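You operate a simulated robot arm through the tools that you are given. There is no shell and no other tool. Be economical: measure what you need, move in short steps, check, and stop when the job is done.

Carry out the task below with a simulated robot arm. There is one attempt and no reset: what you move stays moved.

Task
Pump one 10 ml dose of detergent into the purple-band cup.
Fine: set the white knob before you pump; bring the slider back to the middle with the cup in it. Set down upright: what you pick out.
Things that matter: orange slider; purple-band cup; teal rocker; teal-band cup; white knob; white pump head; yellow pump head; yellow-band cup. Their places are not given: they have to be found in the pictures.

Only the result counts: the job must be done as asked and must still hold three seconds after the hand-in. Knocking over, shifting, dropping, spilling or breaking anything else fails it.

Robot
A 7-joint arm with a two-finger parallel gripper, fixed in place. Base frame: the origin is at the foot of the arm, x ahead of it, y to its left, z up; the work surface is at about z = 800. Lengths are in mm, angles in rad, forces in N, time in s.
With the tool pointing down near the work surface it reaches from about 240 to 680 mm from the base axis. Its first joint turns from -1.152 to 1.152 rad. Payload 2.4 kg.
The tool frame sits at the grasp point between the pads (the TCP): z along the fingers, y along the line on which they close. The tips reach 30 mm beyond it. Largest opening 94 mm; finger width 28, thickness 10; the body of the gripper, 50 by 96 mm, starts 55 mm behind the TCP.
Orientation is that of the tool frame in the base frame, as a unit quaternion [x, y, z, w]. With the fingers straight down and closing along the base's y, the tool's x points along the base's -x, its y along +y and its z along -z.

Tools
- The arm moves only by the tool nudge_tool. Its argument "steps" is a list of rows, each an object of numbers (a shift or turn left out is 0, a gripper value left out holds the last): "hand": the closure in counts, from 0 (fully open) to 255 (shut); "x", "y", "z": the shift along the base's x, y, z in units of 200 mm (1.0 is 200 mm); "ax", "ay", "az": the turn, a rotation vector about the base's x, y, z in units of 120 degrees (1.0 is 120 degrees). In form: [{"hand": .., "x": .., "y": .., "z": .., "ax": .., "ay": .., "az": ..}, ...]. A call has 1 to 12 rows; each row is the pose to reach, as a shift and turn from the pose commanded when the call began. A call with a number of a shift or a turn outside -1 to 1 is refused whole. Each row takes 0.2 s and may step no farther than 50 mm and 0.15 rad from the row before; otherwise, or with a gripper value out of range, the whole call is refused. A pose out of reach is approached as far as the arm can. The call stops where the force on the tool passes 40 N (or 10 N more than at its start, if that is more) or the arm is blocked; 0.2 s more then pass. The fingers move at their own pace (about 153 mm/s each) and stop on an object; they squeeze with about 44 N. The grip force told is the motor's: it shows also when the fingers shut on nothing. Time passes only in rows, and 0.2 s behind the last, so rows that repeat a pose let the fingers close. The reply holds the time, the measured pose of the TCP, the force on the tool along the base axes, the opening and the grip force, in the units named above and with some noise, with the torque about the TCP (base axes, N m) and any sound that the robot's microphone picked up.
- Cameras (640 x 400 px; columns grow to the right, rows downward): "scene" is fixed at [42.8, 485.4, 1437.3]; the picture's right is [-0.64, -0.77, 0.00], its down [-0.50, 0.42, -0.76] and it looks along [0.58, -0.49, -0.65] (base axes); focal length 302 px, centre (320, 200). "wrist" rides on the gripper at [76, 14, -103] in the tool frame; the picture's right is [-0.18, 0.98, 0.00], its down [-0.75, -0.14, -0.64] and it looks along [-0.63, -0.12, 0.77] (tool axes); focal length 243 px, centre (320, 200).
- camera(camera): a new picture of that camera. It takes no simulated time.
- pixel_to_xyz(camera, pixels): for up to 12 pixels [column, row] of the newest picture of that camera ("zoom" is the newest enlarged one), the place [x, y, z] in the base frame of the surface seen there, good to about 2 mm. It takes no simulated time.
- enlarge(camera, box): a new picture of the part [left, top, right, bottom] of that camera's present view, enlarged. It takes no simulated time.
- hand_in(): hands the job in; it is judged then, once.

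Work in short steps. Measure before you move; look again where a grasp or a placing could have gone wrong, and mend it. You have 80 turns and 54 pictures in all, those below and enlarged ones among them. Open the gripper and draw the arm clear of the work before you hand the job in, unless the task says otherwise; then end with one line.

The tools are called after "Request:" by a JSON object that holds its "api" and its "payload". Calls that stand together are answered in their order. nudge_tool: Moves the arm, as the interface text tells. Its arguments: {"type":"object","properties":{"steps":{"type":"array","items":{"type":"object","properties":{"hand":{"type":"number"},"x":{"type":"number"},"y":{"type":"number"},"z":{"type":"number"},"ax":{"type":"number"},"ay":{"type":"number"},"az":{"type":"number"}}}}},"required":["steps"]} The other tools are called the same way: camera (camera) takes a picture; pixel_to_xyz (camera, pixels) gives the place of the surface under pixels of a picture; enlarge (camera, box) takes an enlarged picture of a part of a camera's view; hand_in () hands the job in.

At the start:

```text
clock: 0.0
ee_pos: [366.0, 69.2, 1213.3]
tcp_rot: [0.0, 1.0, 0.0, 0.001]
force: [-0.5, -0.5, -0.8]
ft_torque: [0.03, -0.01, -0.01]
grip_width: 94.0
gripper_force: 0.2
```

scene: 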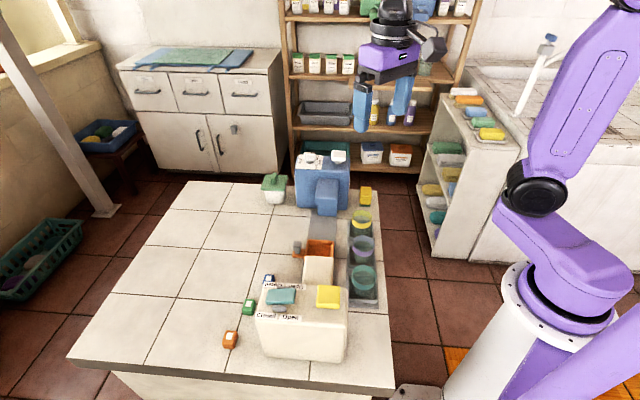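
wrist: 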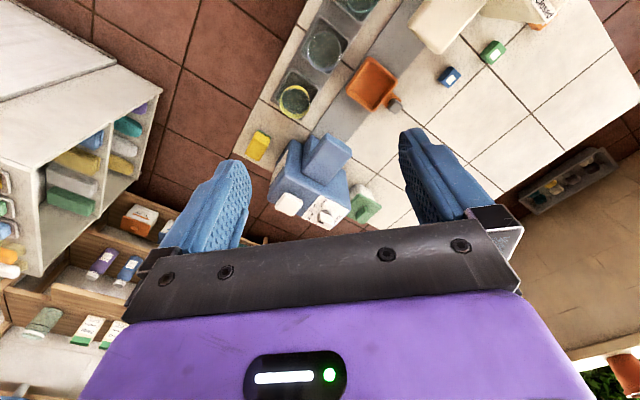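

The scene shows a machine around pixel (320,250). I'll enlarge it to read the labels.

Request:
{"api": "enlarge", "payload": {"camera": "scene", "box": [220, 140, 400, 260]}}

Request:
{"api": "enlarge", "payload": {"camera": "scene", "box": [220, 230, 400, 370]}}

Request:
{"api": "enlarge", "payload": {"camera": "wrist", "box": [230, 0, 580, 230]}}

```text
3.33 times, centred on (310, 200) of scene
```

zoom: 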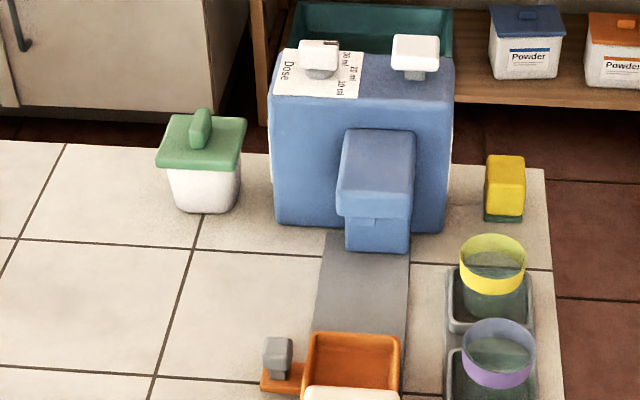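

```text
2.86 times, centred on (310, 300) of scene
```

zoom: 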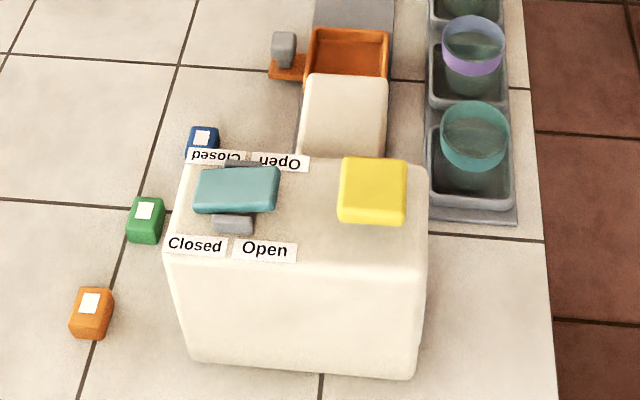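

```text
1.74 times, centred on (405, 115) of wrist
```

zoom: 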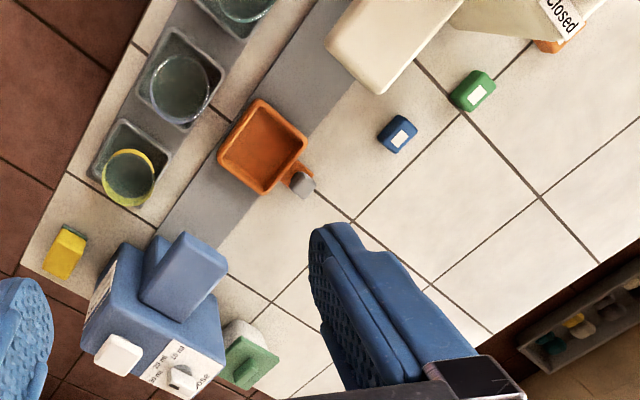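

The blue machine has the Dose dial and white head, and the cream one has the rocker and yellow head. I'll measure the key points.

Request:
{"api": "camera", "payload": {"camera": "scene"}}

Request:
{"api": "pixel_to_xyz", "payload": {"camera": "scene", "pixels": [[309, 157], [338, 155], [327, 190], [318, 245], [297, 248], [363, 243], [363, 218], [364, 272], [363, 258], [281, 297], [328, 296], [330, 215]]}}

Request:
{"api": "enlarge", "payload": {"camera": "scene", "box": [290, 145, 354, 185]}}

Request:
{"api": "enlarge", "payload": {"camera": "wrist", "box": [260, 130, 390, 230]}}

```text
48 pictures are left
```

scene: 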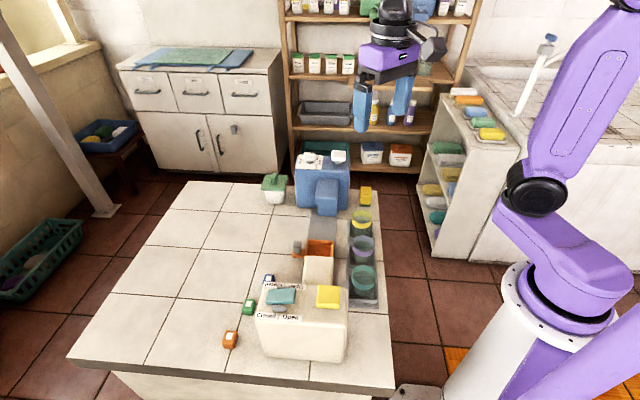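

```text
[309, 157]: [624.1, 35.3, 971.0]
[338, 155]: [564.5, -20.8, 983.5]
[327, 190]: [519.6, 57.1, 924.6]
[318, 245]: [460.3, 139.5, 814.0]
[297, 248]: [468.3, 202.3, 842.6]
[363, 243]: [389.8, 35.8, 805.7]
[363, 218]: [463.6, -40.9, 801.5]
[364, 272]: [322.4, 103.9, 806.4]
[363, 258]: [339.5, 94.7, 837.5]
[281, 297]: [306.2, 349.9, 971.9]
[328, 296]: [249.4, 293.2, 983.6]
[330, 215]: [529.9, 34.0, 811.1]
```

```text
10.00 times, centred on (322, 165) of scene
```

zoom: 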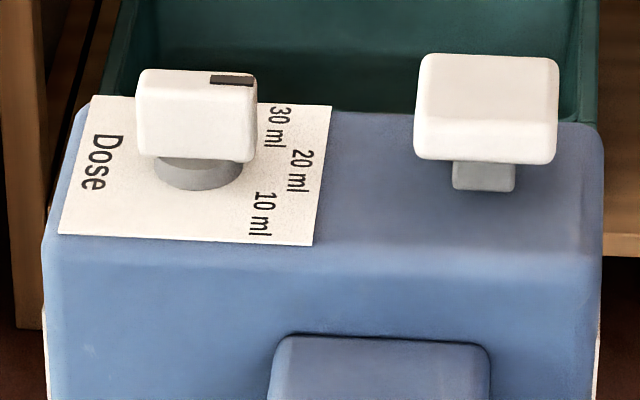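

```text
4.00 times, centred on (325, 180) of wrist
```

zoom: 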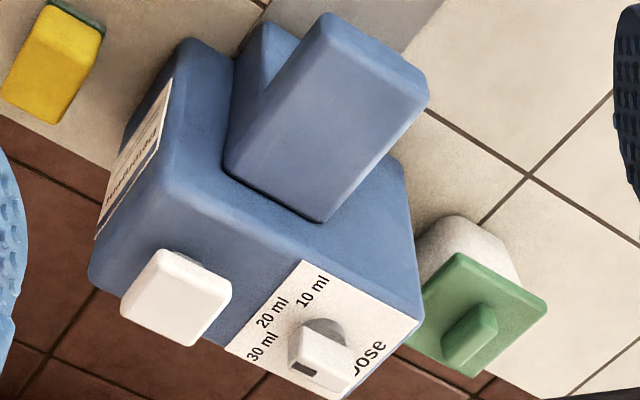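

The blue side label seems to read "Detergent". I'll look closer and measure the knob and dial.

Request:
{"api": "pixel_to_xyz", "payload": {"camera": "zoom", "pixels": [[312, 292], [272, 312], [262, 347], [304, 370], [290, 358], [320, 382], [352, 362], [318, 335], [150, 280], [200, 300], [175, 265], [325, 180]]}}

Request:
{"api": "enlarge", "payload": {"camera": "wrist", "box": [275, 140, 305, 190]}}

```text
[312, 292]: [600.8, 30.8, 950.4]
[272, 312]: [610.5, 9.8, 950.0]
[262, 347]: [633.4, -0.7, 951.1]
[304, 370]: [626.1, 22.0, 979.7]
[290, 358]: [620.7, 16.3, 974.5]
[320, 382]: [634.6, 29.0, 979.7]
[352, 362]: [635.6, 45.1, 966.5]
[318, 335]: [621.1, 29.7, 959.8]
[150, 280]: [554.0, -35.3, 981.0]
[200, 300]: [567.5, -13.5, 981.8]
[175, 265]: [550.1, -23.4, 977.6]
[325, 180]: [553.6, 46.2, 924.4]
```

```text
8.00 times, centred on (290, 165) of wrist
```

zoom: 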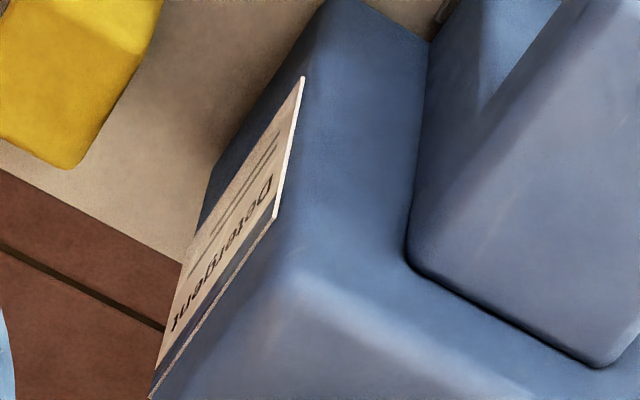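

The label confirms the blue machine is Detergent. I'll move the wrist camera closer to look at the dial.

Request:
{"api": "nudge_tool", "payload": {"steps": [{"hand": 0, "x": 0.18, "y": -0.02, "z": -0.14}, {"x": 0.36, "y": -0.04, "z": -0.28}, {"x": 0.53, "y": -0.055, "z": -0.42}, {"x": 0.7, "y": -0.07, "z": -0.55}, {"x": 0.88, "y": -0.09, "z": -0.7}]}}

Request:
{"api": "camera", "payload": {"camera": "wrist"}}

```text
clock: 1.2
ee_pos: [544.6, 51.6, 1074.0]
tcp_rot: [-0.001, 1.0, -0.001, 0.0]
force: [0.4, 0.2, 0.0]
ft_torque: [-0.02, 0.01, 0.0]
grip_width: 94.1
gripper_force: 0.1
```

```text
44 pictures are left
```

wrist: 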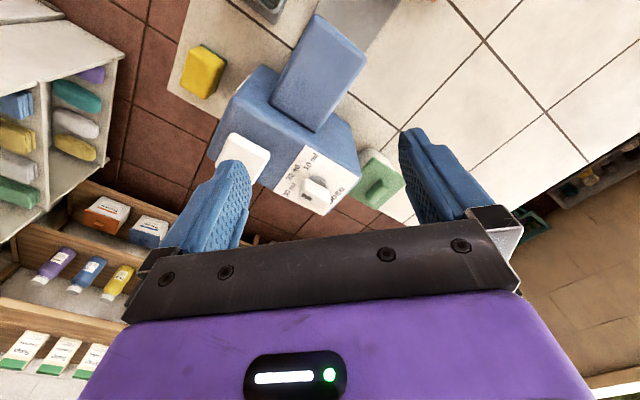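

Request:
{"api": "enlarge", "payload": {"camera": "wrist", "box": [210, 120, 370, 220]}}

Request:
{"api": "enlarge", "payload": {"camera": "wrist", "box": [272, 140, 368, 220]}}

```text
4.00 times, centred on (290, 170) of wrist
```

zoom: 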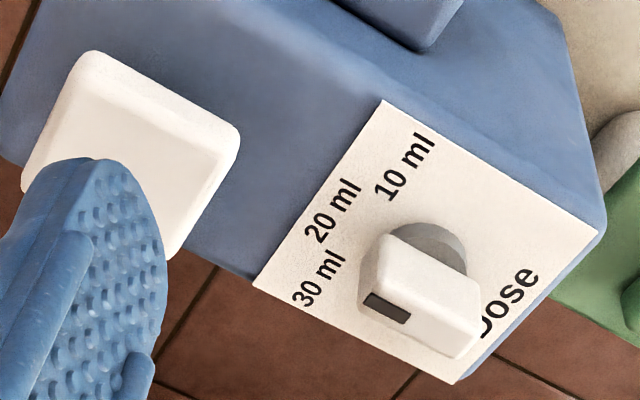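

```text
5.00 times, centred on (320, 180) of wrist
```

zoom: 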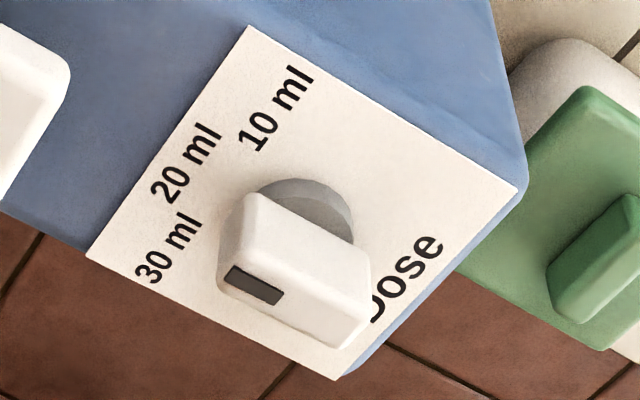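

Request:
{"api": "pixel_to_xyz", "payload": {"camera": "zoom", "pixels": [[280, 95], [190, 160], [170, 245], [232, 275], [275, 297], [248, 202], [358, 265], [228, 290], [340, 340], [310, 190], [350, 225], [265, 187]]}}

```text
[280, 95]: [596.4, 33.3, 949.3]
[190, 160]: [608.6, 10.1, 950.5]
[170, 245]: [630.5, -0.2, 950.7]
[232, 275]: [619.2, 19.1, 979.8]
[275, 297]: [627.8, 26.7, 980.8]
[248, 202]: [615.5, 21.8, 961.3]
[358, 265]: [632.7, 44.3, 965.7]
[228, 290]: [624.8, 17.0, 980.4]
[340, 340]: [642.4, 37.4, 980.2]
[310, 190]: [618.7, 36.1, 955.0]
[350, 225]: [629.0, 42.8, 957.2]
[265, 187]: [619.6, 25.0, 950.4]
```

The knob bar, centred near (630.5, 31), points at 20 ml. It needs about −45° to reach 10 ml at (597, 33). I'll turn the gripper +45° over it, so the fingers close across the bar.

Request:
{"api": "nudge_tool", "payload": {"steps": [{"hand": 92, "x": 0.07, "y": -0.017, "az": 0.0625}, {"x": 0.14, "y": -0.034, "az": 0.125}, {"x": 0.21, "y": -0.05, "az": 0.1875}, {"x": 0.29, "y": -0.067, "az": 0.25}, {"x": 0.36, "y": -0.083, "z": -0.08, "az": 0.3125}, {"x": 0.435, "y": -0.1, "z": -0.2, "az": 0.375}, {"x": 0.435, "y": -0.1, "z": -0.2, "az": 0.375}]}}

Request:
{"api": "camera", "payload": {"camera": "wrist"}}

Request:
{"api": "enlarge", "payload": {"camera": "scene", "box": [280, 100, 376, 180]}}

```text
clock: 2.8
ee_pos: [631.8, 32.9, 1031.4]
tcp_rot: [-0.384, 0.923, 0.0, -0.001]
force: [0.2, 0.7, -0.5]
ft_torque: [-0.02, 0.05, -0.02]
grip_width: 60.1
gripper_force: 0.0
```

```text
41 pictures are left
```

wrist: 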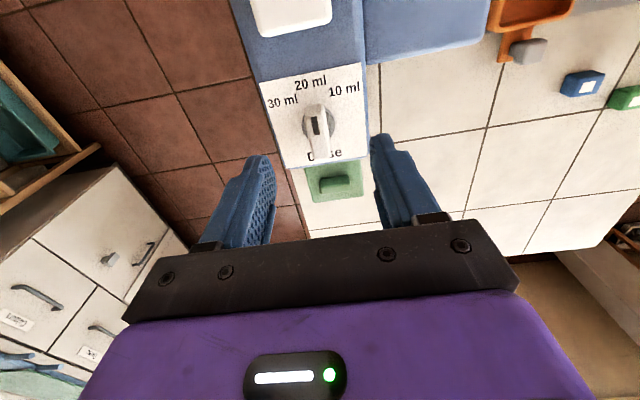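

```text
5.00 times, centred on (328, 140) of scene
```

zoom: 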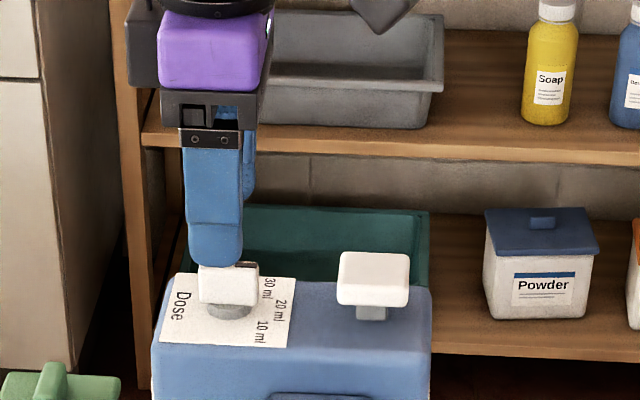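

Request:
{"api": "pixel_to_xyz", "payload": {"camera": "wrist", "pixels": [[283, 101], [310, 83], [345, 90], [316, 108], [317, 128], [318, 148], [305, 130], [335, 130], [317, 112], [328, 118]]}}

Request:
{"api": "enlarge", "payload": {"camera": "wrist", "box": [260, 60, 380, 170]}}

```text
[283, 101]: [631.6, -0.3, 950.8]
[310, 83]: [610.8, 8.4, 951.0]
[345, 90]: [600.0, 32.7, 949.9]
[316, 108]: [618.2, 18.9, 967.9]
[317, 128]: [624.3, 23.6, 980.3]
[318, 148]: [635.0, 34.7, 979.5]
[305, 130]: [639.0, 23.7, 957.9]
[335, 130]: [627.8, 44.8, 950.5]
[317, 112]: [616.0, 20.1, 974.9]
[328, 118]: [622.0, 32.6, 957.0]
```

```text
3.64 times, centred on (320, 115) of wrist
```

zoom: 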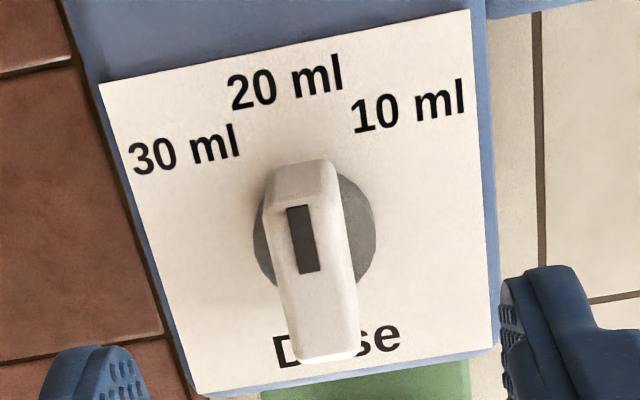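

The dial centre is at about (630, 31). I'll lower the gripper and grip the bar.

Request:
{"api": "nudge_tool", "payload": {"steps": [{"z": -0.1}, {"z": -0.22}, {"z": -0.22, "hand": 220}, {"z": -0.22}, {"z": -0.22}]}}

```text
clock: 4.0
ee_pos: [630.6, 30.6, 990.0]
tcp_rot: [-0.383, 0.924, 0.0, 0.001]
force: [3.4, -1.6, -1.2]
ft_torque: [-0.03, -0.02, 0.04]
grip_width: 14.7
gripper_force: 2.1
```

The bar is gripped at 14.7 mm. I'll close firmly and turn −45°.

Request:
{"api": "nudge_tool", "payload": {"steps": [{"hand": 255}, {"az": -0.0625}, {"az": -0.125}, {"az": -0.1875}, {"az": -0.25}, {"az": -0.3125}, {"az": -0.375}, {"az": -0.375}]}}

Request:
{"api": "enlarge", "payload": {"camera": "wrist", "box": [200, 60, 440, 220]}}

```text
clock: 5.8
ee_pos: [631.2, 31.6, 988.7]
tcp_rot: [0.0, 1.0, 0.0, 0.0]
force: [12.6, -8.3, -8.4]
ft_torque: [-0.12, 0.35, 0.14]
grip_width: 13.6
gripper_force: 45.1
```

```text
2.50 times, centred on (320, 140) of wrist
```

zoom: 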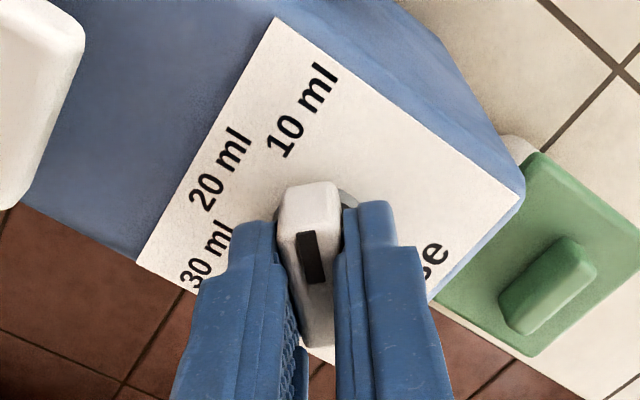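

The bar now points at 10 ml. I'll release, rise and look.

Request:
{"api": "nudge_tool", "payload": {"steps": [{"hand": 100}, {"hand": 100}, {"z": 0.2}, {"z": 0.4}]}}

Request:
{"api": "enlarge", "payload": {"camera": "wrist", "box": [200, 60, 440, 220]}}

```text
clock: 6.8
ee_pos: [631.4, 30.6, 1069.5]
tcp_rot: [0.0, 1.0, 0.001, -0.001]
force: [0.1, -1.0, 0.1]
ft_torque: [-0.05, -0.01, 0.02]
grip_width: 57.6
gripper_force: 0.1
```

```text
2.50 times, centred on (320, 140) of wrist
```

zoom: 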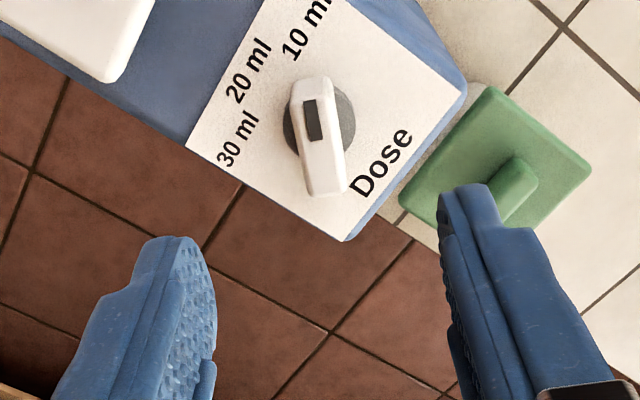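

Request:
{"api": "pixel_to_xyz", "payload": {"camera": "zoom", "pixels": [[303, 30], [248, 68], [237, 138], [312, 118], [325, 150], [328, 185], [300, 112], [330, 112]]}}

```text
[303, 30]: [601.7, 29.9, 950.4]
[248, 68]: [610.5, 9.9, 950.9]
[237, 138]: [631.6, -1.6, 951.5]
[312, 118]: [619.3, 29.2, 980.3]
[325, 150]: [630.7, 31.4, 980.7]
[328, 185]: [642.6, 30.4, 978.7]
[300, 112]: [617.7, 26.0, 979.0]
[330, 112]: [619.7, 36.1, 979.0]
```

The knob is set to 10 ml. Next I'll move over to view the cups and the slider.

Request:
{"api": "nudge_tool", "payload": {"steps": [{"x": -0.24, "z": 0.05}, {"x": -0.48, "z": 0.1}, {"x": -0.72, "y": 0.05, "z": 0.1, "az": -0.04}, {"x": -0.95, "y": 0.1, "z": 0.1, "az": -0.1}, {"x": -1.0, "y": 0.15, "z": 0.0, "az": -0.16}, {"x": -1.0, "y": 0.2, "z": -0.1, "az": -0.22}, {"x": -1.0, "y": 0.25, "z": -0.1, "az": -0.28}, {"x": -1.0, "y": 0.25, "z": -0.1, "az": -0.34}, {"x": -1.0, "y": 0.25, "z": -0.1, "az": -0.375}]}}

Request:
{"api": "camera", "payload": {"camera": "wrist"}}

```text
clock: 8.8
ee_pos: [431.4, 81.1, 1049.3]
tcp_rot: [0.384, 0.923, 0.0, 0.001]
force: [-0.5, 0.6, -0.2]
ft_torque: [-0.02, -0.04, 0.02]
grip_width: 57.0
gripper_force: 0.0
```

```text
36 pictures are left
```

wrist: 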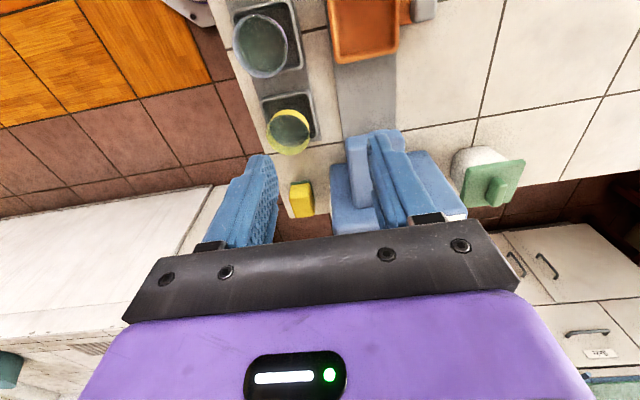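

The purple cup is at (262,45) in the image. I'll shift along the row for a better view.

Request:
{"api": "nudge_tool", "payload": {"steps": [{"x": -0.15, "y": 0.12}, {"x": -0.3, "y": 0.27}, {"x": -0.45, "y": 0.4}, {"x": -0.5, "y": 0.45}]}}

Request:
{"api": "camera", "payload": {"camera": "wrist"}}

```text
clock: 9.8
ee_pos: [331.2, 173.3, 1049.3]
tcp_rot: [0.383, 0.924, 0.0, 0.0]
force: [0.8, -0.4, 0.6]
ft_torque: [0.0, 0.04, 0.0]
grip_width: 57.1
gripper_force: 0.0
```

```text
35 pictures are left
```

wrist: 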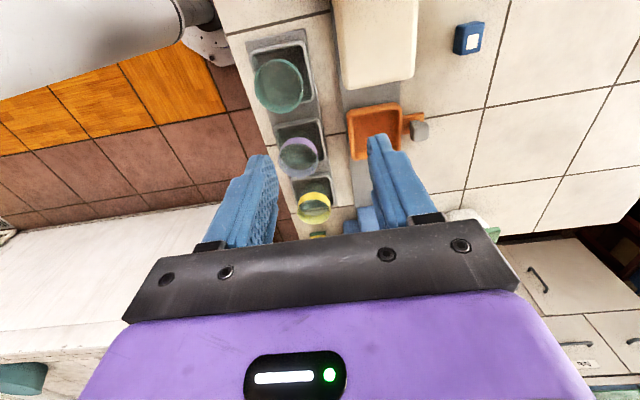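

Request:
{"api": "enlarge", "payload": {"camera": "wrist", "box": [240, 80, 440, 220]}}

Request:
{"api": "enlarge", "payload": {"camera": "scene", "box": [285, 205, 395, 290]}}

```text
2.86 times, centred on (340, 150) of wrist
```

zoom: 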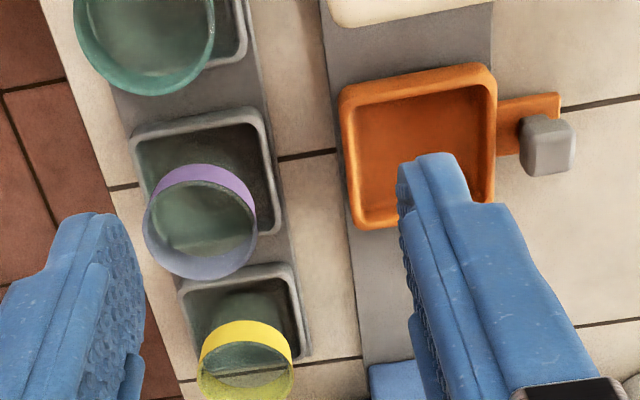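

```text
4.71 times, centred on (340, 248) of scene
```

zoom: 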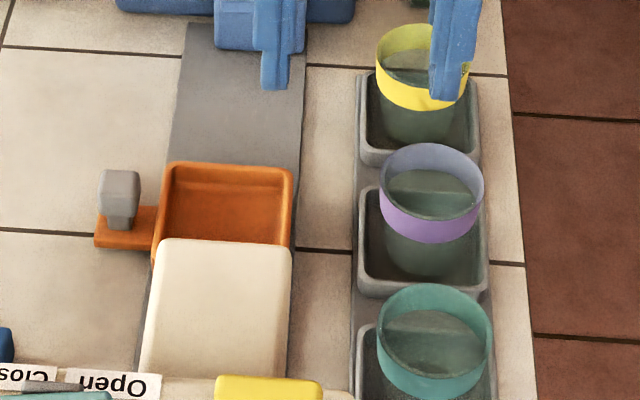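

Request:
{"api": "pixel_to_xyz", "payload": {"camera": "zoom", "pixels": [[381, 185], [483, 185], [432, 146], [430, 217], [430, 235], [430, 265], [362, 282], [362, 190], [487, 285], [165, 168], [290, 172], [225, 205]]}}

Request:
{"api": "pixel_to_xyz", "payload": {"camera": "wrist", "pixels": [[281, 155], [317, 152], [300, 137], [302, 175], [350, 112], [401, 105], [363, 158], [413, 160], [375, 125], [427, 130], [276, 130], [324, 119]]}}

```text
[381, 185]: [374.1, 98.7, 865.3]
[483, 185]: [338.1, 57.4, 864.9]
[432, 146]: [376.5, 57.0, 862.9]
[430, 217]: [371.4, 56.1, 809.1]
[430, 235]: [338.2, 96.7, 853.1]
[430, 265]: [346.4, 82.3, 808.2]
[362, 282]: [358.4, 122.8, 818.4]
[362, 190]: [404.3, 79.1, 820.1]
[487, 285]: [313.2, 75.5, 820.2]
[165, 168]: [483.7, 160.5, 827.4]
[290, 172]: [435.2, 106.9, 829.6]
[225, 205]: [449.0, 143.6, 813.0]
```

```text
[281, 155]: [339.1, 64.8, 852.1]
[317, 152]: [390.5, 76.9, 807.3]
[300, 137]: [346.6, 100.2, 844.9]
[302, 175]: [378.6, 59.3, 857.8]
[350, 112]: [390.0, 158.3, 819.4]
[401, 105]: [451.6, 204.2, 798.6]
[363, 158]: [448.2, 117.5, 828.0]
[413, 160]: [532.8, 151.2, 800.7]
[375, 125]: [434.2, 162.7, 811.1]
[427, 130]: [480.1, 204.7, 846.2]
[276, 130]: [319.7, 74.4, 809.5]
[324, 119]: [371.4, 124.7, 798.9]
```

Purple cup centre is ≈ (357, 77.5), rim z 866, diameter 55. The slider box centre is ≈ (437, 159) with walls at z 828. I'll move above the cup with the gripper open.

Request:
{"api": "nudge_tool", "payload": {"steps": [{"hand": 0, "x": 0.04, "y": -0.16, "z": -0.1}, {"x": 0.08, "y": -0.32, "z": -0.25}, {"x": 0.1325, "y": -0.4725, "z": -0.4}, {"x": 0.1325, "y": -0.4725, "z": -0.55}, {"x": 0.1325, "y": -0.4725, "z": -0.6}]}}

Request:
{"api": "camera", "payload": {"camera": "scene"}}

Request:
{"api": "camera", "payload": {"camera": "wrist"}}

```text
clock: 11.0
ee_pos: [356.5, 75.0, 930.4]
tcp_rot: [0.383, 0.924, 0.0, 0.0]
force: [0.0, -0.8, 0.7]
ft_torque: [-0.02, 0.0, 0.0]
grip_width: 94.1
gripper_force: 0.0
```

```text
32 pictures are left
```

scene: 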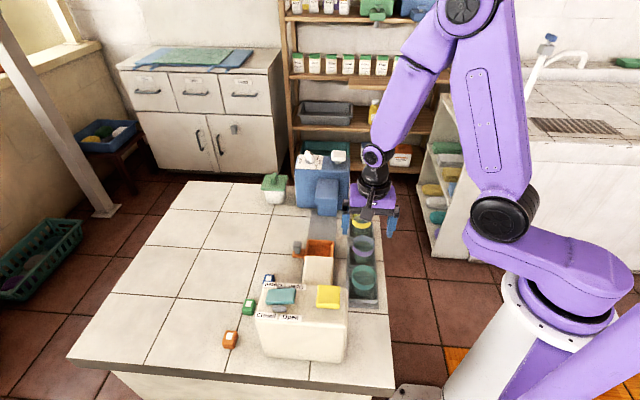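

```text
31 pictures are left
```

wrist: 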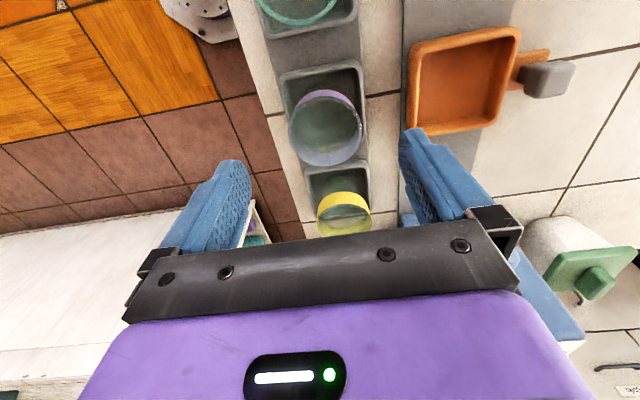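

Request:
{"api": "pixel_to_xyz", "payload": {"camera": "wrist", "pixels": [[290, 135], [360, 122], [328, 92], [330, 163], [410, 50], [518, 32], [412, 132], [495, 122], [425, 60], [508, 48], [550, 65], [548, 92]]}}

Request:
{"api": "enlarge", "payload": {"camera": "wrist", "box": [270, 20, 590, 220]}}

```text
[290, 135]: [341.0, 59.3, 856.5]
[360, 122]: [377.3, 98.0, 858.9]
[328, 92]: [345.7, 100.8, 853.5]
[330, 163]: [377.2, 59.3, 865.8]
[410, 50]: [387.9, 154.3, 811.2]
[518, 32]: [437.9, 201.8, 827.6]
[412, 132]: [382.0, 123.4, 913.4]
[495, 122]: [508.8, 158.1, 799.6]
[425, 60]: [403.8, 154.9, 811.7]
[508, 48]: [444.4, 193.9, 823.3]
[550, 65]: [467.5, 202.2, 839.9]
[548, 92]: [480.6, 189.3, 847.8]
```

```text
2.00 times, centred on (430, 120) of wrist
```

zoom: 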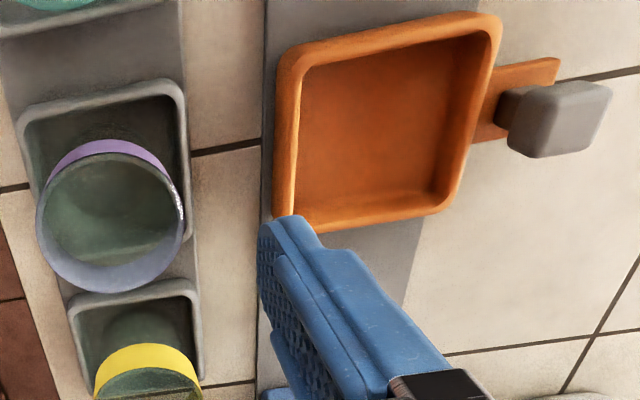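

The cup centre is ≈ (358.5, 78.5). I'll lower to z 860 and close gently on it.

Request:
{"api": "nudge_tool", "payload": {"steps": [{"x": 0.008, "y": 0.01, "z": -0.12}, {"x": 0.008, "y": 0.01, "z": -0.24}, {"x": 0.008, "y": 0.01, "z": -0.345}, {"x": 0.008, "y": 0.01, "z": -0.345, "hand": 60}, {"x": 0.008, "y": 0.01, "z": -0.345, "hand": 120}, {"x": 0.008, "y": 0.01, "z": -0.345, "hand": 120}]}}

Request:
{"api": "camera", "payload": {"camera": "wrist"}}

```text
clock: 12.4
ee_pos: [358.9, 79.6, 861.1]
tcp_rot: [0.383, 0.924, -0.001, -0.001]
force: [-0.3, -0.5, -0.1]
ft_torque: [0.01, 0.01, 0.05]
grip_width: 52.0
gripper_force: 43.8
```

```text
29 pictures are left
```

wrist: 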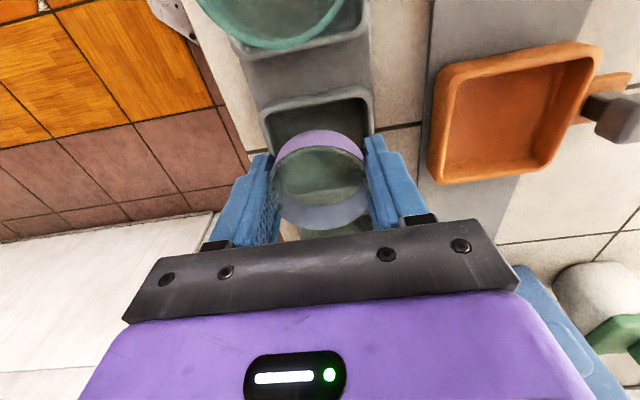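

The cup is held at 52 mm. I'll measure the slider box more precisely from this view and lift.

Request:
{"api": "pixel_to_xyz", "payload": {"camera": "wrist", "pixels": [[441, 80], [590, 52], [436, 172], [548, 155], [515, 66], [495, 166], [437, 125], [572, 105], [500, 120], [625, 110], [590, 82], [550, 60]]}}

Request:
{"api": "nudge_tool", "payload": {"steps": [{"z": 0.1}, {"z": 0.22}, {"z": 0.35}]}}

Request:
{"api": "enlarge", "payload": {"camera": "scene", "box": [270, 150, 400, 290]}}

```text
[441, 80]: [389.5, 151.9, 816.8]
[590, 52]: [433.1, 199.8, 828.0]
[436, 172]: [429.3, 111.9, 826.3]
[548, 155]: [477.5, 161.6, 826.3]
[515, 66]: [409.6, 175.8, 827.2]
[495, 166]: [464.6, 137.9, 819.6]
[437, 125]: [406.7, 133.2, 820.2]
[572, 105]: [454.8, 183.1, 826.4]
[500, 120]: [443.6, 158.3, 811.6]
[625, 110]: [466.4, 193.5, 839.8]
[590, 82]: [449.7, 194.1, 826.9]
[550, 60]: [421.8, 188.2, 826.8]
```

```text
clock: 13.2
ee_pos: [357.6, 78.6, 931.0]
tcp_rot: [0.383, 0.924, 0.0, 0.0]
force: [-0.4, -0.2, -0.1]
ft_torque: [0.01, 0.01, 0.01]
grip_width: 52.0
gripper_force: 43.9
```

```text
2.86 times, centred on (335, 220) of scene
```

zoom: 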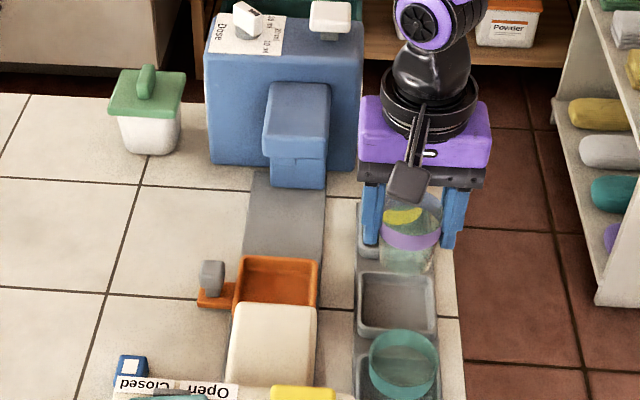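

The cup is lifted cleanly. The slider centre is ≈ (435, 158), so I'll carry it over and lower most of the way.

Request:
{"api": "nudge_tool", "payload": {"steps": [{"x": 0.13, "y": 0.13}, {"x": 0.26, "y": 0.27}, {"x": 0.3825, "y": 0.3975}, {"x": 0.3825, "y": 0.3975, "z": -0.1}, {"x": 0.3825, "y": 0.3975, "z": -0.2}, {"x": 0.3825, "y": 0.3975, "z": -0.2}]}}

Request:
{"api": "camera", "payload": {"camera": "wrist"}}

Request:
{"api": "enlarge", "payload": {"camera": "scene", "box": [270, 170, 390, 290]}}

```text
clock: 14.6
ee_pos: [435.5, 157.5, 891.9]
tcp_rot: [0.382, 0.924, 0.0, 0.0]
force: [-0.9, 0.8, -0.6]
ft_torque: [-0.02, 0.0, 0.01]
grip_width: 51.9
gripper_force: 43.9
```

```text
27 pictures are left
```

wrist: 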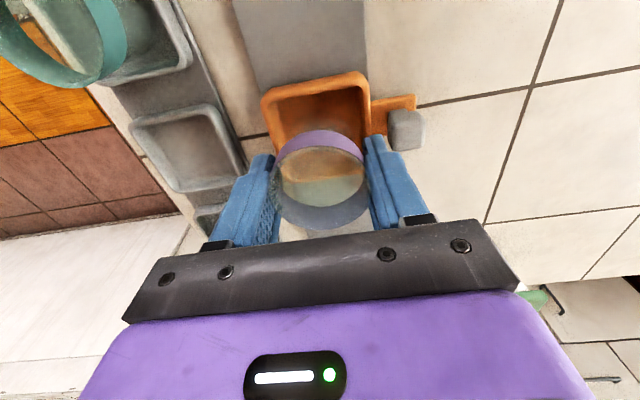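

```text
3.33 times, centred on (330, 230) of scene
```

zoom: 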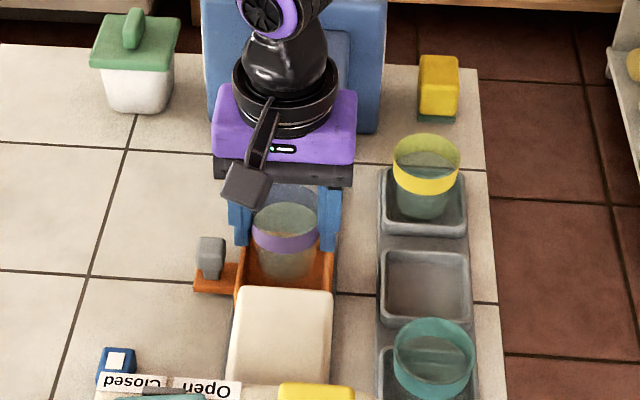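

Request:
{"api": "pixel_to_xyz", "payload": {"camera": "wrist", "pixels": [[313, 87], [266, 98], [358, 76], [270, 130], [368, 110], [315, 79]]}}

Request:
{"api": "pixel_to_xyz", "payload": {"camera": "zoom", "pixels": [[243, 260], [330, 262], [248, 275]]}}

```text
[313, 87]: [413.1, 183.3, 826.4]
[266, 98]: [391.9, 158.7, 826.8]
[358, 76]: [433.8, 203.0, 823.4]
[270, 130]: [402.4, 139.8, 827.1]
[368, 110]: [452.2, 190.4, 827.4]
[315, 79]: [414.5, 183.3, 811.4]
```

```text
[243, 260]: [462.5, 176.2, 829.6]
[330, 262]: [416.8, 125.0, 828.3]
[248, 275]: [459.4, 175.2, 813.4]
```

Alignment is good: the box centre averages (436, 157). I'll lower the cup onto the slider floor.

Request:
{"api": "nudge_tool", "payload": {"steps": [{"z": -0.05}, {"z": -0.1}, {"z": -0.115}, {"z": -0.125}, {"z": -0.13}]}}

```text
clock: 15.8
ee_pos: [434.6, 157.7, 864.4]
tcp_rot: [0.383, 0.924, 0.0, 0.0]
force: [-0.6, -1.6, 5.7]
ft_torque: [0.03, 0.08, 0.02]
grip_width: 51.9
gripper_force: 44.0
```

A 5.7 N contact shows the cup is on the floor. I'll open only to ~68 mm to clear the handle knob, then rise.

Request:
{"api": "nudge_tool", "payload": {"steps": [{"hand": 100}, {"hand": 72}, {"hand": 72, "z": 0.05}, {"z": 0.2}, {"z": 0.4}, {"z": 0.6}]}}

Request:
{"api": "camera", "payload": {"camera": "wrist"}}

Request:
{"api": "enlarge", "payload": {"camera": "scene", "box": [270, 150, 390, 290]}}

```text
clock: 17.2
ee_pos: [433.1, 160.0, 986.2]
tcp_rot: [0.382, 0.924, -0.001, 0.0]
force: [1.0, -0.2, -0.5]
ft_torque: [0.0, -0.01, -0.03]
grip_width: 67.4
gripper_force: 0.1
```

```text
25 pictures are left
```

wrist: 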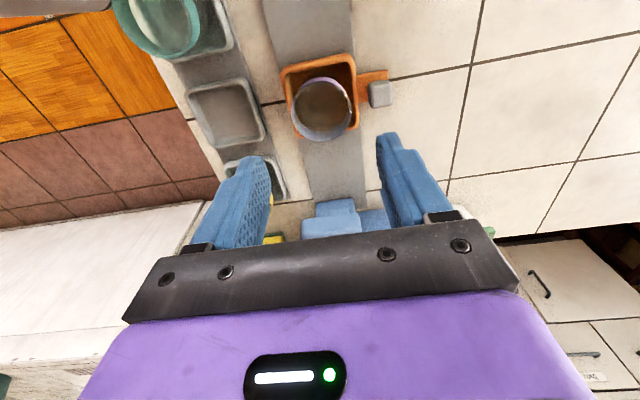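

```text
2.86 times, centred on (330, 220) of scene
```

zoom: 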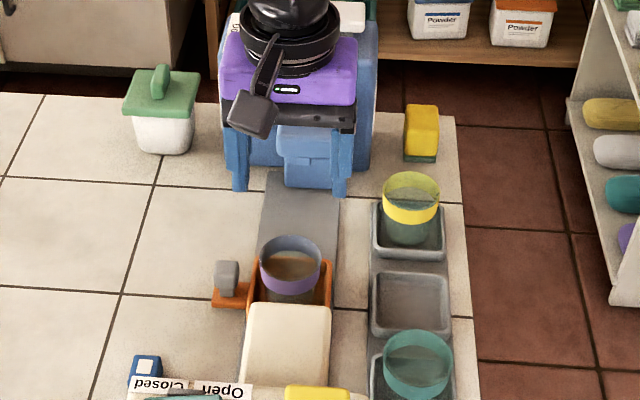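

The cup sits upright in the slider. I'll move the arm aside and measure the handle and blue spout.

Request:
{"api": "nudge_tool", "payload": {"steps": [{"x": -0.15, "z": 0.15}, {"x": -0.35, "z": 0.25}, {"x": -0.55, "z": 0.35}, {"x": -0.7, "y": -0.1, "z": 0.45}]}}

Request:
{"api": "enlarge", "payload": {"camera": "scene", "box": [270, 140, 390, 265]}}

Request:
{"api": "camera", "payload": {"camera": "wrist"}}

```text
clock: 18.2
ee_pos: [293.2, 137.7, 1073.4]
tcp_rot: [0.383, 0.924, 0.0, 0.0]
force: [0.5, -0.4, -0.5]
ft_torque: [-0.03, -0.01, 0.05]
grip_width: 67.7
gripper_force: 0.1
```

```text
3.20 times, centred on (330, 202) of scene
```

zoom: 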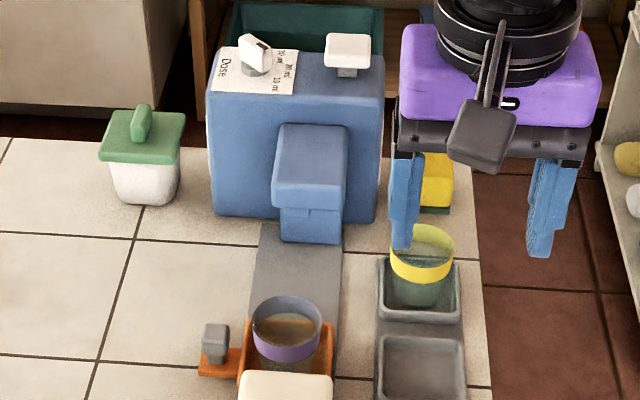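

```text
22 pictures are left
```

wrist: 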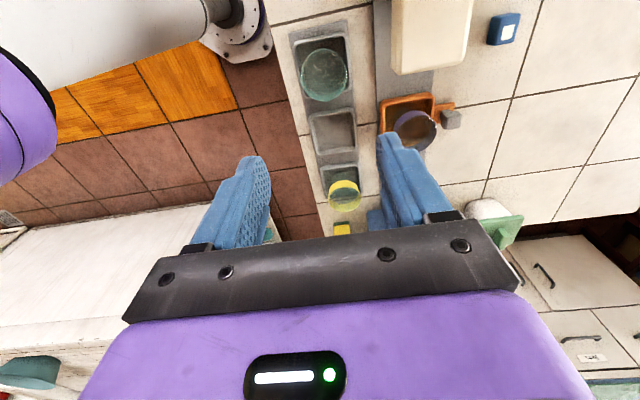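

Request:
{"api": "pixel_to_xyz", "payload": {"camera": "zoom", "pixels": [[272, 195], [346, 200], [310, 190], [308, 222], [310, 242], [240, 150], [360, 180], [276, 130], [345, 130], [209, 330], [228, 330], [215, 355]]}}

Request:
{"api": "pixel_to_xyz", "payload": {"camera": "zoom", "pixels": [[203, 348], [345, 45], [330, 60], [368, 42], [280, 225], [250, 215], [205, 366], [230, 370], [243, 205], [308, 205], [285, 238], [338, 240]]}}

```text
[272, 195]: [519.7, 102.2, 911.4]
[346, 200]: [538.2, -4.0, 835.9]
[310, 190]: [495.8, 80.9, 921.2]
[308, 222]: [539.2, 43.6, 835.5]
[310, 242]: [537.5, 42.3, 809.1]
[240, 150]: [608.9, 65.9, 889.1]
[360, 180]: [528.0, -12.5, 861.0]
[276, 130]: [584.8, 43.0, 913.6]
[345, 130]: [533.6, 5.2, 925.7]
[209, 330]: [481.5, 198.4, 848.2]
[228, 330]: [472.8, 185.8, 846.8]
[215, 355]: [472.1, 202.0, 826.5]
```

```text
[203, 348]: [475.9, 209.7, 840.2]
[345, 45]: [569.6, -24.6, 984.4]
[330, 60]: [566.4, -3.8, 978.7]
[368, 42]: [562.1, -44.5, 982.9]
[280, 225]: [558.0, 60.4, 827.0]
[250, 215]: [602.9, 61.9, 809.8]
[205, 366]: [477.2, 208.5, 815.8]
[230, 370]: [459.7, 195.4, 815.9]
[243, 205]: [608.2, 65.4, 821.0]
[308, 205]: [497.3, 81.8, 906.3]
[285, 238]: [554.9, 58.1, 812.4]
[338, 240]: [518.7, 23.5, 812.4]
```

In the slider frame, the blue spout tip sits ~96 mm from the slider centre, its pedestal ~153 and the machine face ~186. There is room to grip the handle knob at ≈ (477, 198). I'll turn −90° and go above the knob.

Request:
{"api": "nudge_tool", "payload": {"steps": [{"x": 0.08, "y": 0.02, "az": -0.0682}, {"x": 0.16, "y": 0.05, "az": -0.1364}, {"x": 0.25, "y": 0.08, "az": -0.2046}, {"x": 0.33, "y": 0.1, "az": -0.2728}, {"x": 0.41, "y": 0.13, "az": -0.341}, {"x": 0.5, "y": 0.16, "az": -0.4092}, {"x": 0.58, "y": 0.19, "az": -0.4774}, {"x": 0.66, "y": 0.22, "az": -0.5456}, {"x": 0.74, "y": 0.25, "z": -0.15, "az": -0.6138}, {"x": 0.83, "y": 0.28, "z": -0.35, "az": -0.682}, {"x": 0.91, "y": 0.3, "z": -0.5, "az": -0.75}, {"x": 0.91, "y": 0.3, "z": -0.665, "az": -0.75}]}}

Request:
{"api": "camera", "payload": {"camera": "wrist"}}

```text
clock: 20.8
ee_pos: [475.8, 197.5, 940.7]
tcp_rot: [0.924, 0.382, -0.001, 0.0]
force: [-0.7, -0.1, 0.2]
ft_torque: [-0.03, 0.01, -0.01]
grip_width: 67.8
gripper_force: 0.1
```

```text
21 pictures are left
```

wrist: 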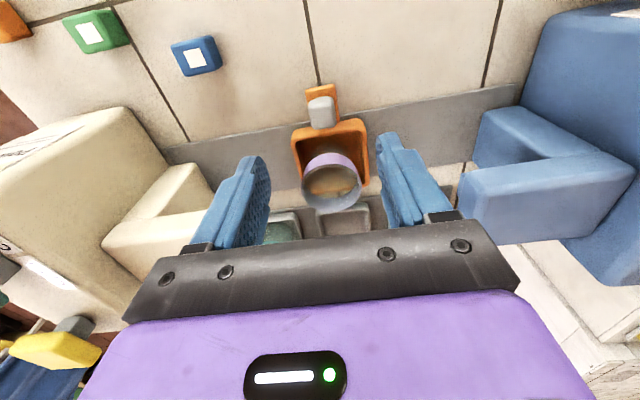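

Request:
{"api": "enlarge", "payload": {"camera": "wrist", "box": [270, 70, 390, 220]}}

Request:
{"api": "pixel_to_xyz", "payload": {"camera": "wrist", "pixels": [[310, 104], [330, 99], [313, 125], [335, 122], [321, 112], [322, 90], [295, 140], [367, 130], [470, 168], [570, 120], [520, 140], [460, 235]]}}

```text
2.67 times, centred on (330, 145) of wrist
```

zoom: 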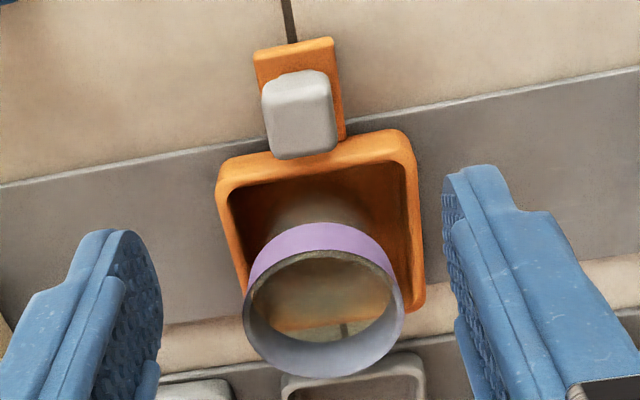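

```text
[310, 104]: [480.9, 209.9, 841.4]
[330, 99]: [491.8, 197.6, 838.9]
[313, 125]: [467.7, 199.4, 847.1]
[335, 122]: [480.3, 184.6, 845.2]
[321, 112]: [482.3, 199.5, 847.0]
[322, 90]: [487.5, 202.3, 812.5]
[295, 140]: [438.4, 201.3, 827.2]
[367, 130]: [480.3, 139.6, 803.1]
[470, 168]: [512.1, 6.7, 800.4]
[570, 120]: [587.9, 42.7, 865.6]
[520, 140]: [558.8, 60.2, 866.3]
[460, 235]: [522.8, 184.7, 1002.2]
```

The knob centre is ≈ (480, 198), top z 847. I'll lower and grip it.

Request:
{"api": "nudge_tool", "payload": {"steps": [{"x": 0.015, "y": 0.0, "z": -0.15}, {"x": 0.015, "z": -0.3}, {"x": 0.015, "z": -0.415}, {"x": 0.015, "z": -0.415, "hand": 150}, {"x": 0.015, "z": -0.415, "hand": 200}, {"x": 0.015, "z": -0.415, "hand": 200}]}}

Request:
{"api": "camera", "payload": {"camera": "wrist"}}

```text
clock: 22.2
ee_pos: [480.6, 198.9, 859.5]
tcp_rot: [0.924, 0.383, 0.001, 0.0]
force: [0.2, 2.2, -5.2]
ft_torque: [0.25, -0.28, 0.06]
grip_width: 21.6
gripper_force: 44.8
```

```text
19 pictures are left
```

wrist: 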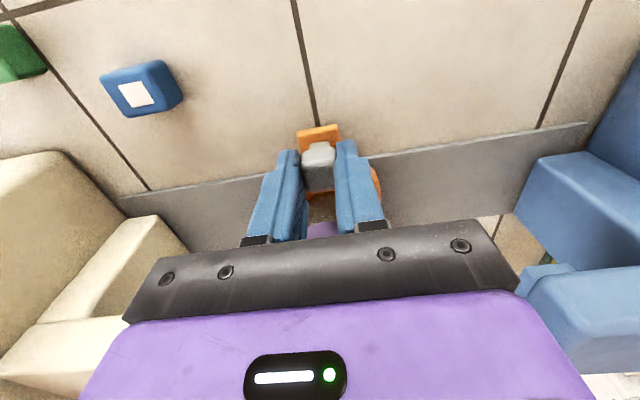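

The knob is gripped at 21.6 mm. I'll measure the track edge for an exact slide direction.

Request:
{"api": "pixel_to_xyz", "payload": {"camera": "wrist", "pixels": [[140, 200], [200, 188], [420, 157], [480, 148], [530, 140], [235, 182]]}}

```text
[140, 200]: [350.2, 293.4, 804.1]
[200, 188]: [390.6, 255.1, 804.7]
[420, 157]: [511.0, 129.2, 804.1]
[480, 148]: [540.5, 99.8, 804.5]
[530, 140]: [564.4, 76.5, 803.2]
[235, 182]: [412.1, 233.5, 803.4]
```

Track direction is (0.702, −0.712). I'll slide gently 50 mm towards the blue spout.

Request:
{"api": "nudge_tool", "payload": {"steps": [{"x": 0.0175, "y": -0.0178}, {"x": 0.0351, "y": -0.0356}, {"x": 0.0702, "y": -0.0712}, {"x": 0.1053, "y": -0.1068}, {"x": 0.1404, "y": -0.1424}, {"x": 0.1755, "y": -0.178}]}}

Request:
{"api": "enlarge", "payload": {"camera": "scene", "box": [270, 150, 390, 265]}}

```text
clock: 23.6
ee_pos: [516.3, 163.2, 858.6]
tcp_rot: [0.924, 0.382, 0.002, 0.001]
force: [7.2, 9.5, 5.8]
ft_torque: [0.25, -0.17, 0.09]
grip_width: 21.7
gripper_force: 44.9
```

```text
3.48 times, centred on (330, 208) of scene
```

zoom: 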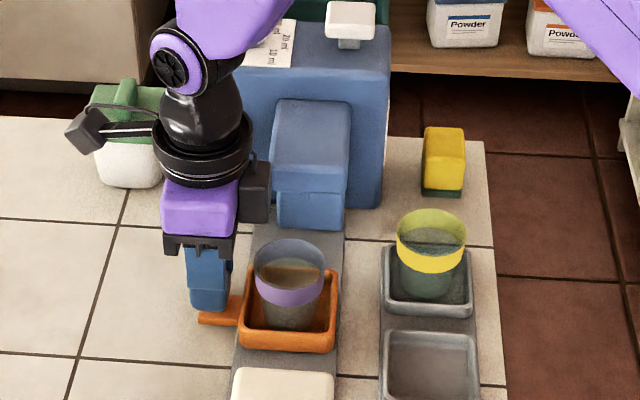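

It slides well. I'll check the black protrusion near the spout at zoom (255,190) before continuing.

Request:
{"api": "pixel_to_xyz", "payload": {"camera": "zoom", "pixels": [[252, 175], [260, 210], [262, 220], [215, 245], [275, 170], [200, 255]]}}

```text
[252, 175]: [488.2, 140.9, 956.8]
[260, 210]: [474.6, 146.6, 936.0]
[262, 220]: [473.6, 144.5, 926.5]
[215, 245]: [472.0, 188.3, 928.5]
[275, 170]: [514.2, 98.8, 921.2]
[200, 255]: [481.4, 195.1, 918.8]
```

The protrusion bottom (z 926) is nearly level with the spout top (z 925). I'll regrip the knob 10 mm higher and 6 mm outward for clearance.

Request:
{"api": "nudge_tool", "payload": {"steps": [{"hand": 150}, {"hand": 150, "x": 0.021, "y": 0.021, "z": 0.025}, {"x": 0.021, "y": 0.021, "z": 0.05}, {"hand": 200, "x": 0.021, "y": 0.021, "z": 0.05}, {"hand": 200, "x": 0.021, "y": 0.021, "z": 0.05}, {"hand": 200, "x": 0.021, "y": 0.021, "z": 0.05}]}}

```text
clock: 25.0
ee_pos: [520.3, 165.9, 868.8]
tcp_rot: [0.924, 0.383, 0.0, 0.0]
force: [0.2, -0.9, -4.1]
ft_torque: [0.06, -0.11, 0.01]
grip_width: 21.5
gripper_force: 44.8
```

Request:
{"api": "nudge_tool", "payload": {"steps": [{"x": 0.0175, "y": -0.0178}, {"x": 0.0351, "y": -0.0356}, {"x": 0.0702, "y": -0.0712}, {"x": 0.1053, "y": -0.1068}, {"x": 0.1404, "y": -0.1424}, {"x": 0.1755, "y": -0.178}]}}

Request:
{"api": "enlarge", "payload": {"camera": "scene", "box": [270, 140, 390, 255]}}

```text
clock: 26.4
ee_pos: [555.6, 131.6, 868.9]
tcp_rot: [0.924, 0.383, 0.001, 0.0]
force: [3.6, 4.2, -4.2]
ft_torque: [-0.4, 0.29, -0.02]
grip_width: 21.9
gripper_force: 45.3
```

```text
3.48 times, centred on (330, 198) of scene
```

zoom: 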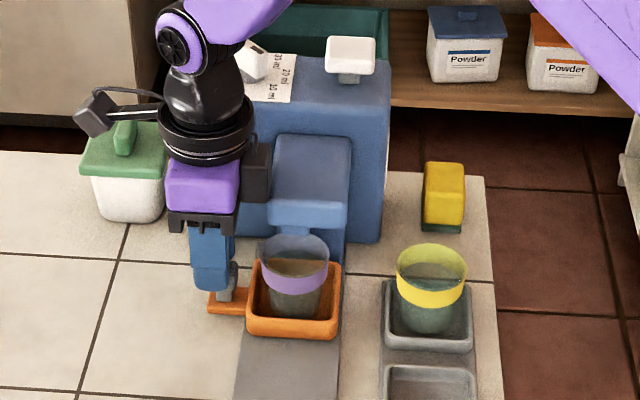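

The cup is entering under the spout. I'll continue in small steps until the end stop.

Request:
{"api": "nudge_tool", "payload": {"steps": [{"x": 0.014, "y": -0.0142}, {"x": 0.028, "y": -0.0285}, {"x": 0.042, "y": -0.0427}, {"x": 0.049, "y": -0.0498}, {"x": 0.056, "y": -0.057}]}}

Request:
{"api": "enlarge", "payload": {"camera": "scene", "box": [280, 160, 370, 250]}}

```text
clock: 27.6
ee_pos: [563.1, 124.0, 868.3]
tcp_rot: [0.923, 0.384, -0.004, -0.003]
force: [-20.3, 20.8, 4.1]
ft_torque: [1.03, -0.12, -0.73]
grip_width: 21.7
gripper_force: 45.5
```

```text
4.44 times, centred on (325, 205) of scene
```

zoom: 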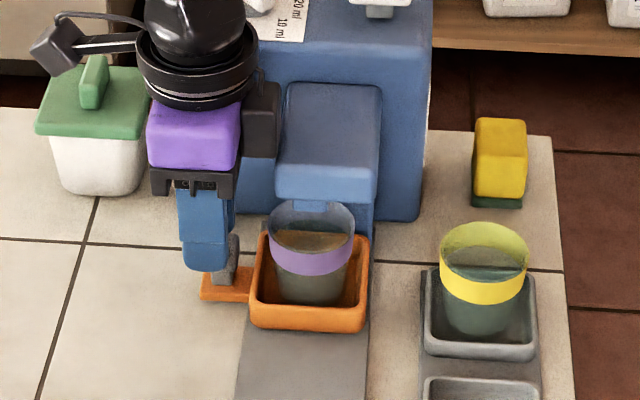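

Request:
{"api": "pixel_to_xyz", "payload": {"camera": "zoom", "pixels": [[310, 206], [298, 205], [322, 206], [271, 235], [354, 235], [312, 270], [260, 240], [366, 240], [308, 320], [260, 150], [330, 190]]}}

Request:
{"api": "camera", "payload": {"camera": "wrist"}}

```text
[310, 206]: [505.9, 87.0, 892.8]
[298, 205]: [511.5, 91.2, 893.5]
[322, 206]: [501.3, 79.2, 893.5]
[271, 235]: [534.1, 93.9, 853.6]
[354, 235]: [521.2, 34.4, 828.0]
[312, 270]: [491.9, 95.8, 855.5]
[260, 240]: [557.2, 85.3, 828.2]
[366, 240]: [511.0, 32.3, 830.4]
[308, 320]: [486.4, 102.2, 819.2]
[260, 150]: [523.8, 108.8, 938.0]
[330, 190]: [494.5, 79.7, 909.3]
```

```text
15 pictures are left
```

wrist: 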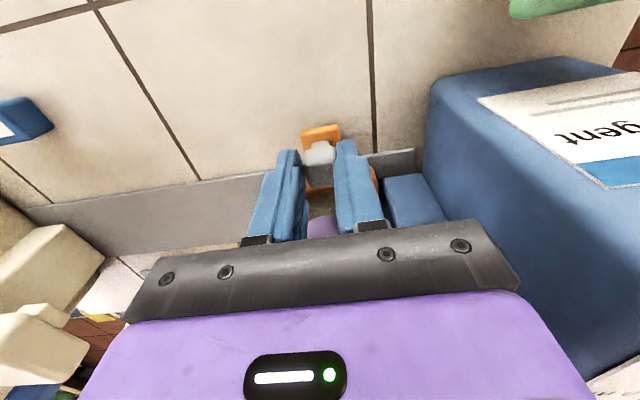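

The end stop is reached at 111 mm, with the nozzle at (506, 87, 893) above the cup. I'll release the knob and rise.

Request:
{"api": "nudge_tool", "payload": {"steps": [{"hand": 190}, {"hand": 140}, {"hand": 140}, {"z": 0.2}, {"z": 0.44}, {"z": 0.68}, {"z": 0.92}, {"z": 0.96}]}}

Request:
{"api": "enlarge", "payload": {"camera": "scene", "box": [270, 140, 370, 250]}}

```text
clock: 29.4
ee_pos: [567.3, 119.3, 1060.7]
tcp_rot: [0.924, 0.383, 0.0, -0.001]
force: [0.1, -0.1, -1.1]
ft_torque: [0.0, 0.02, 0.01]
grip_width: 42.5
gripper_force: 0.1
```

```text
3.64 times, centred on (320, 195) of scene
```

zoom: 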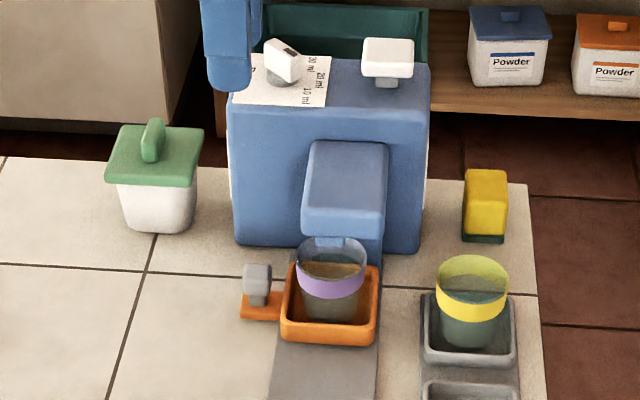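

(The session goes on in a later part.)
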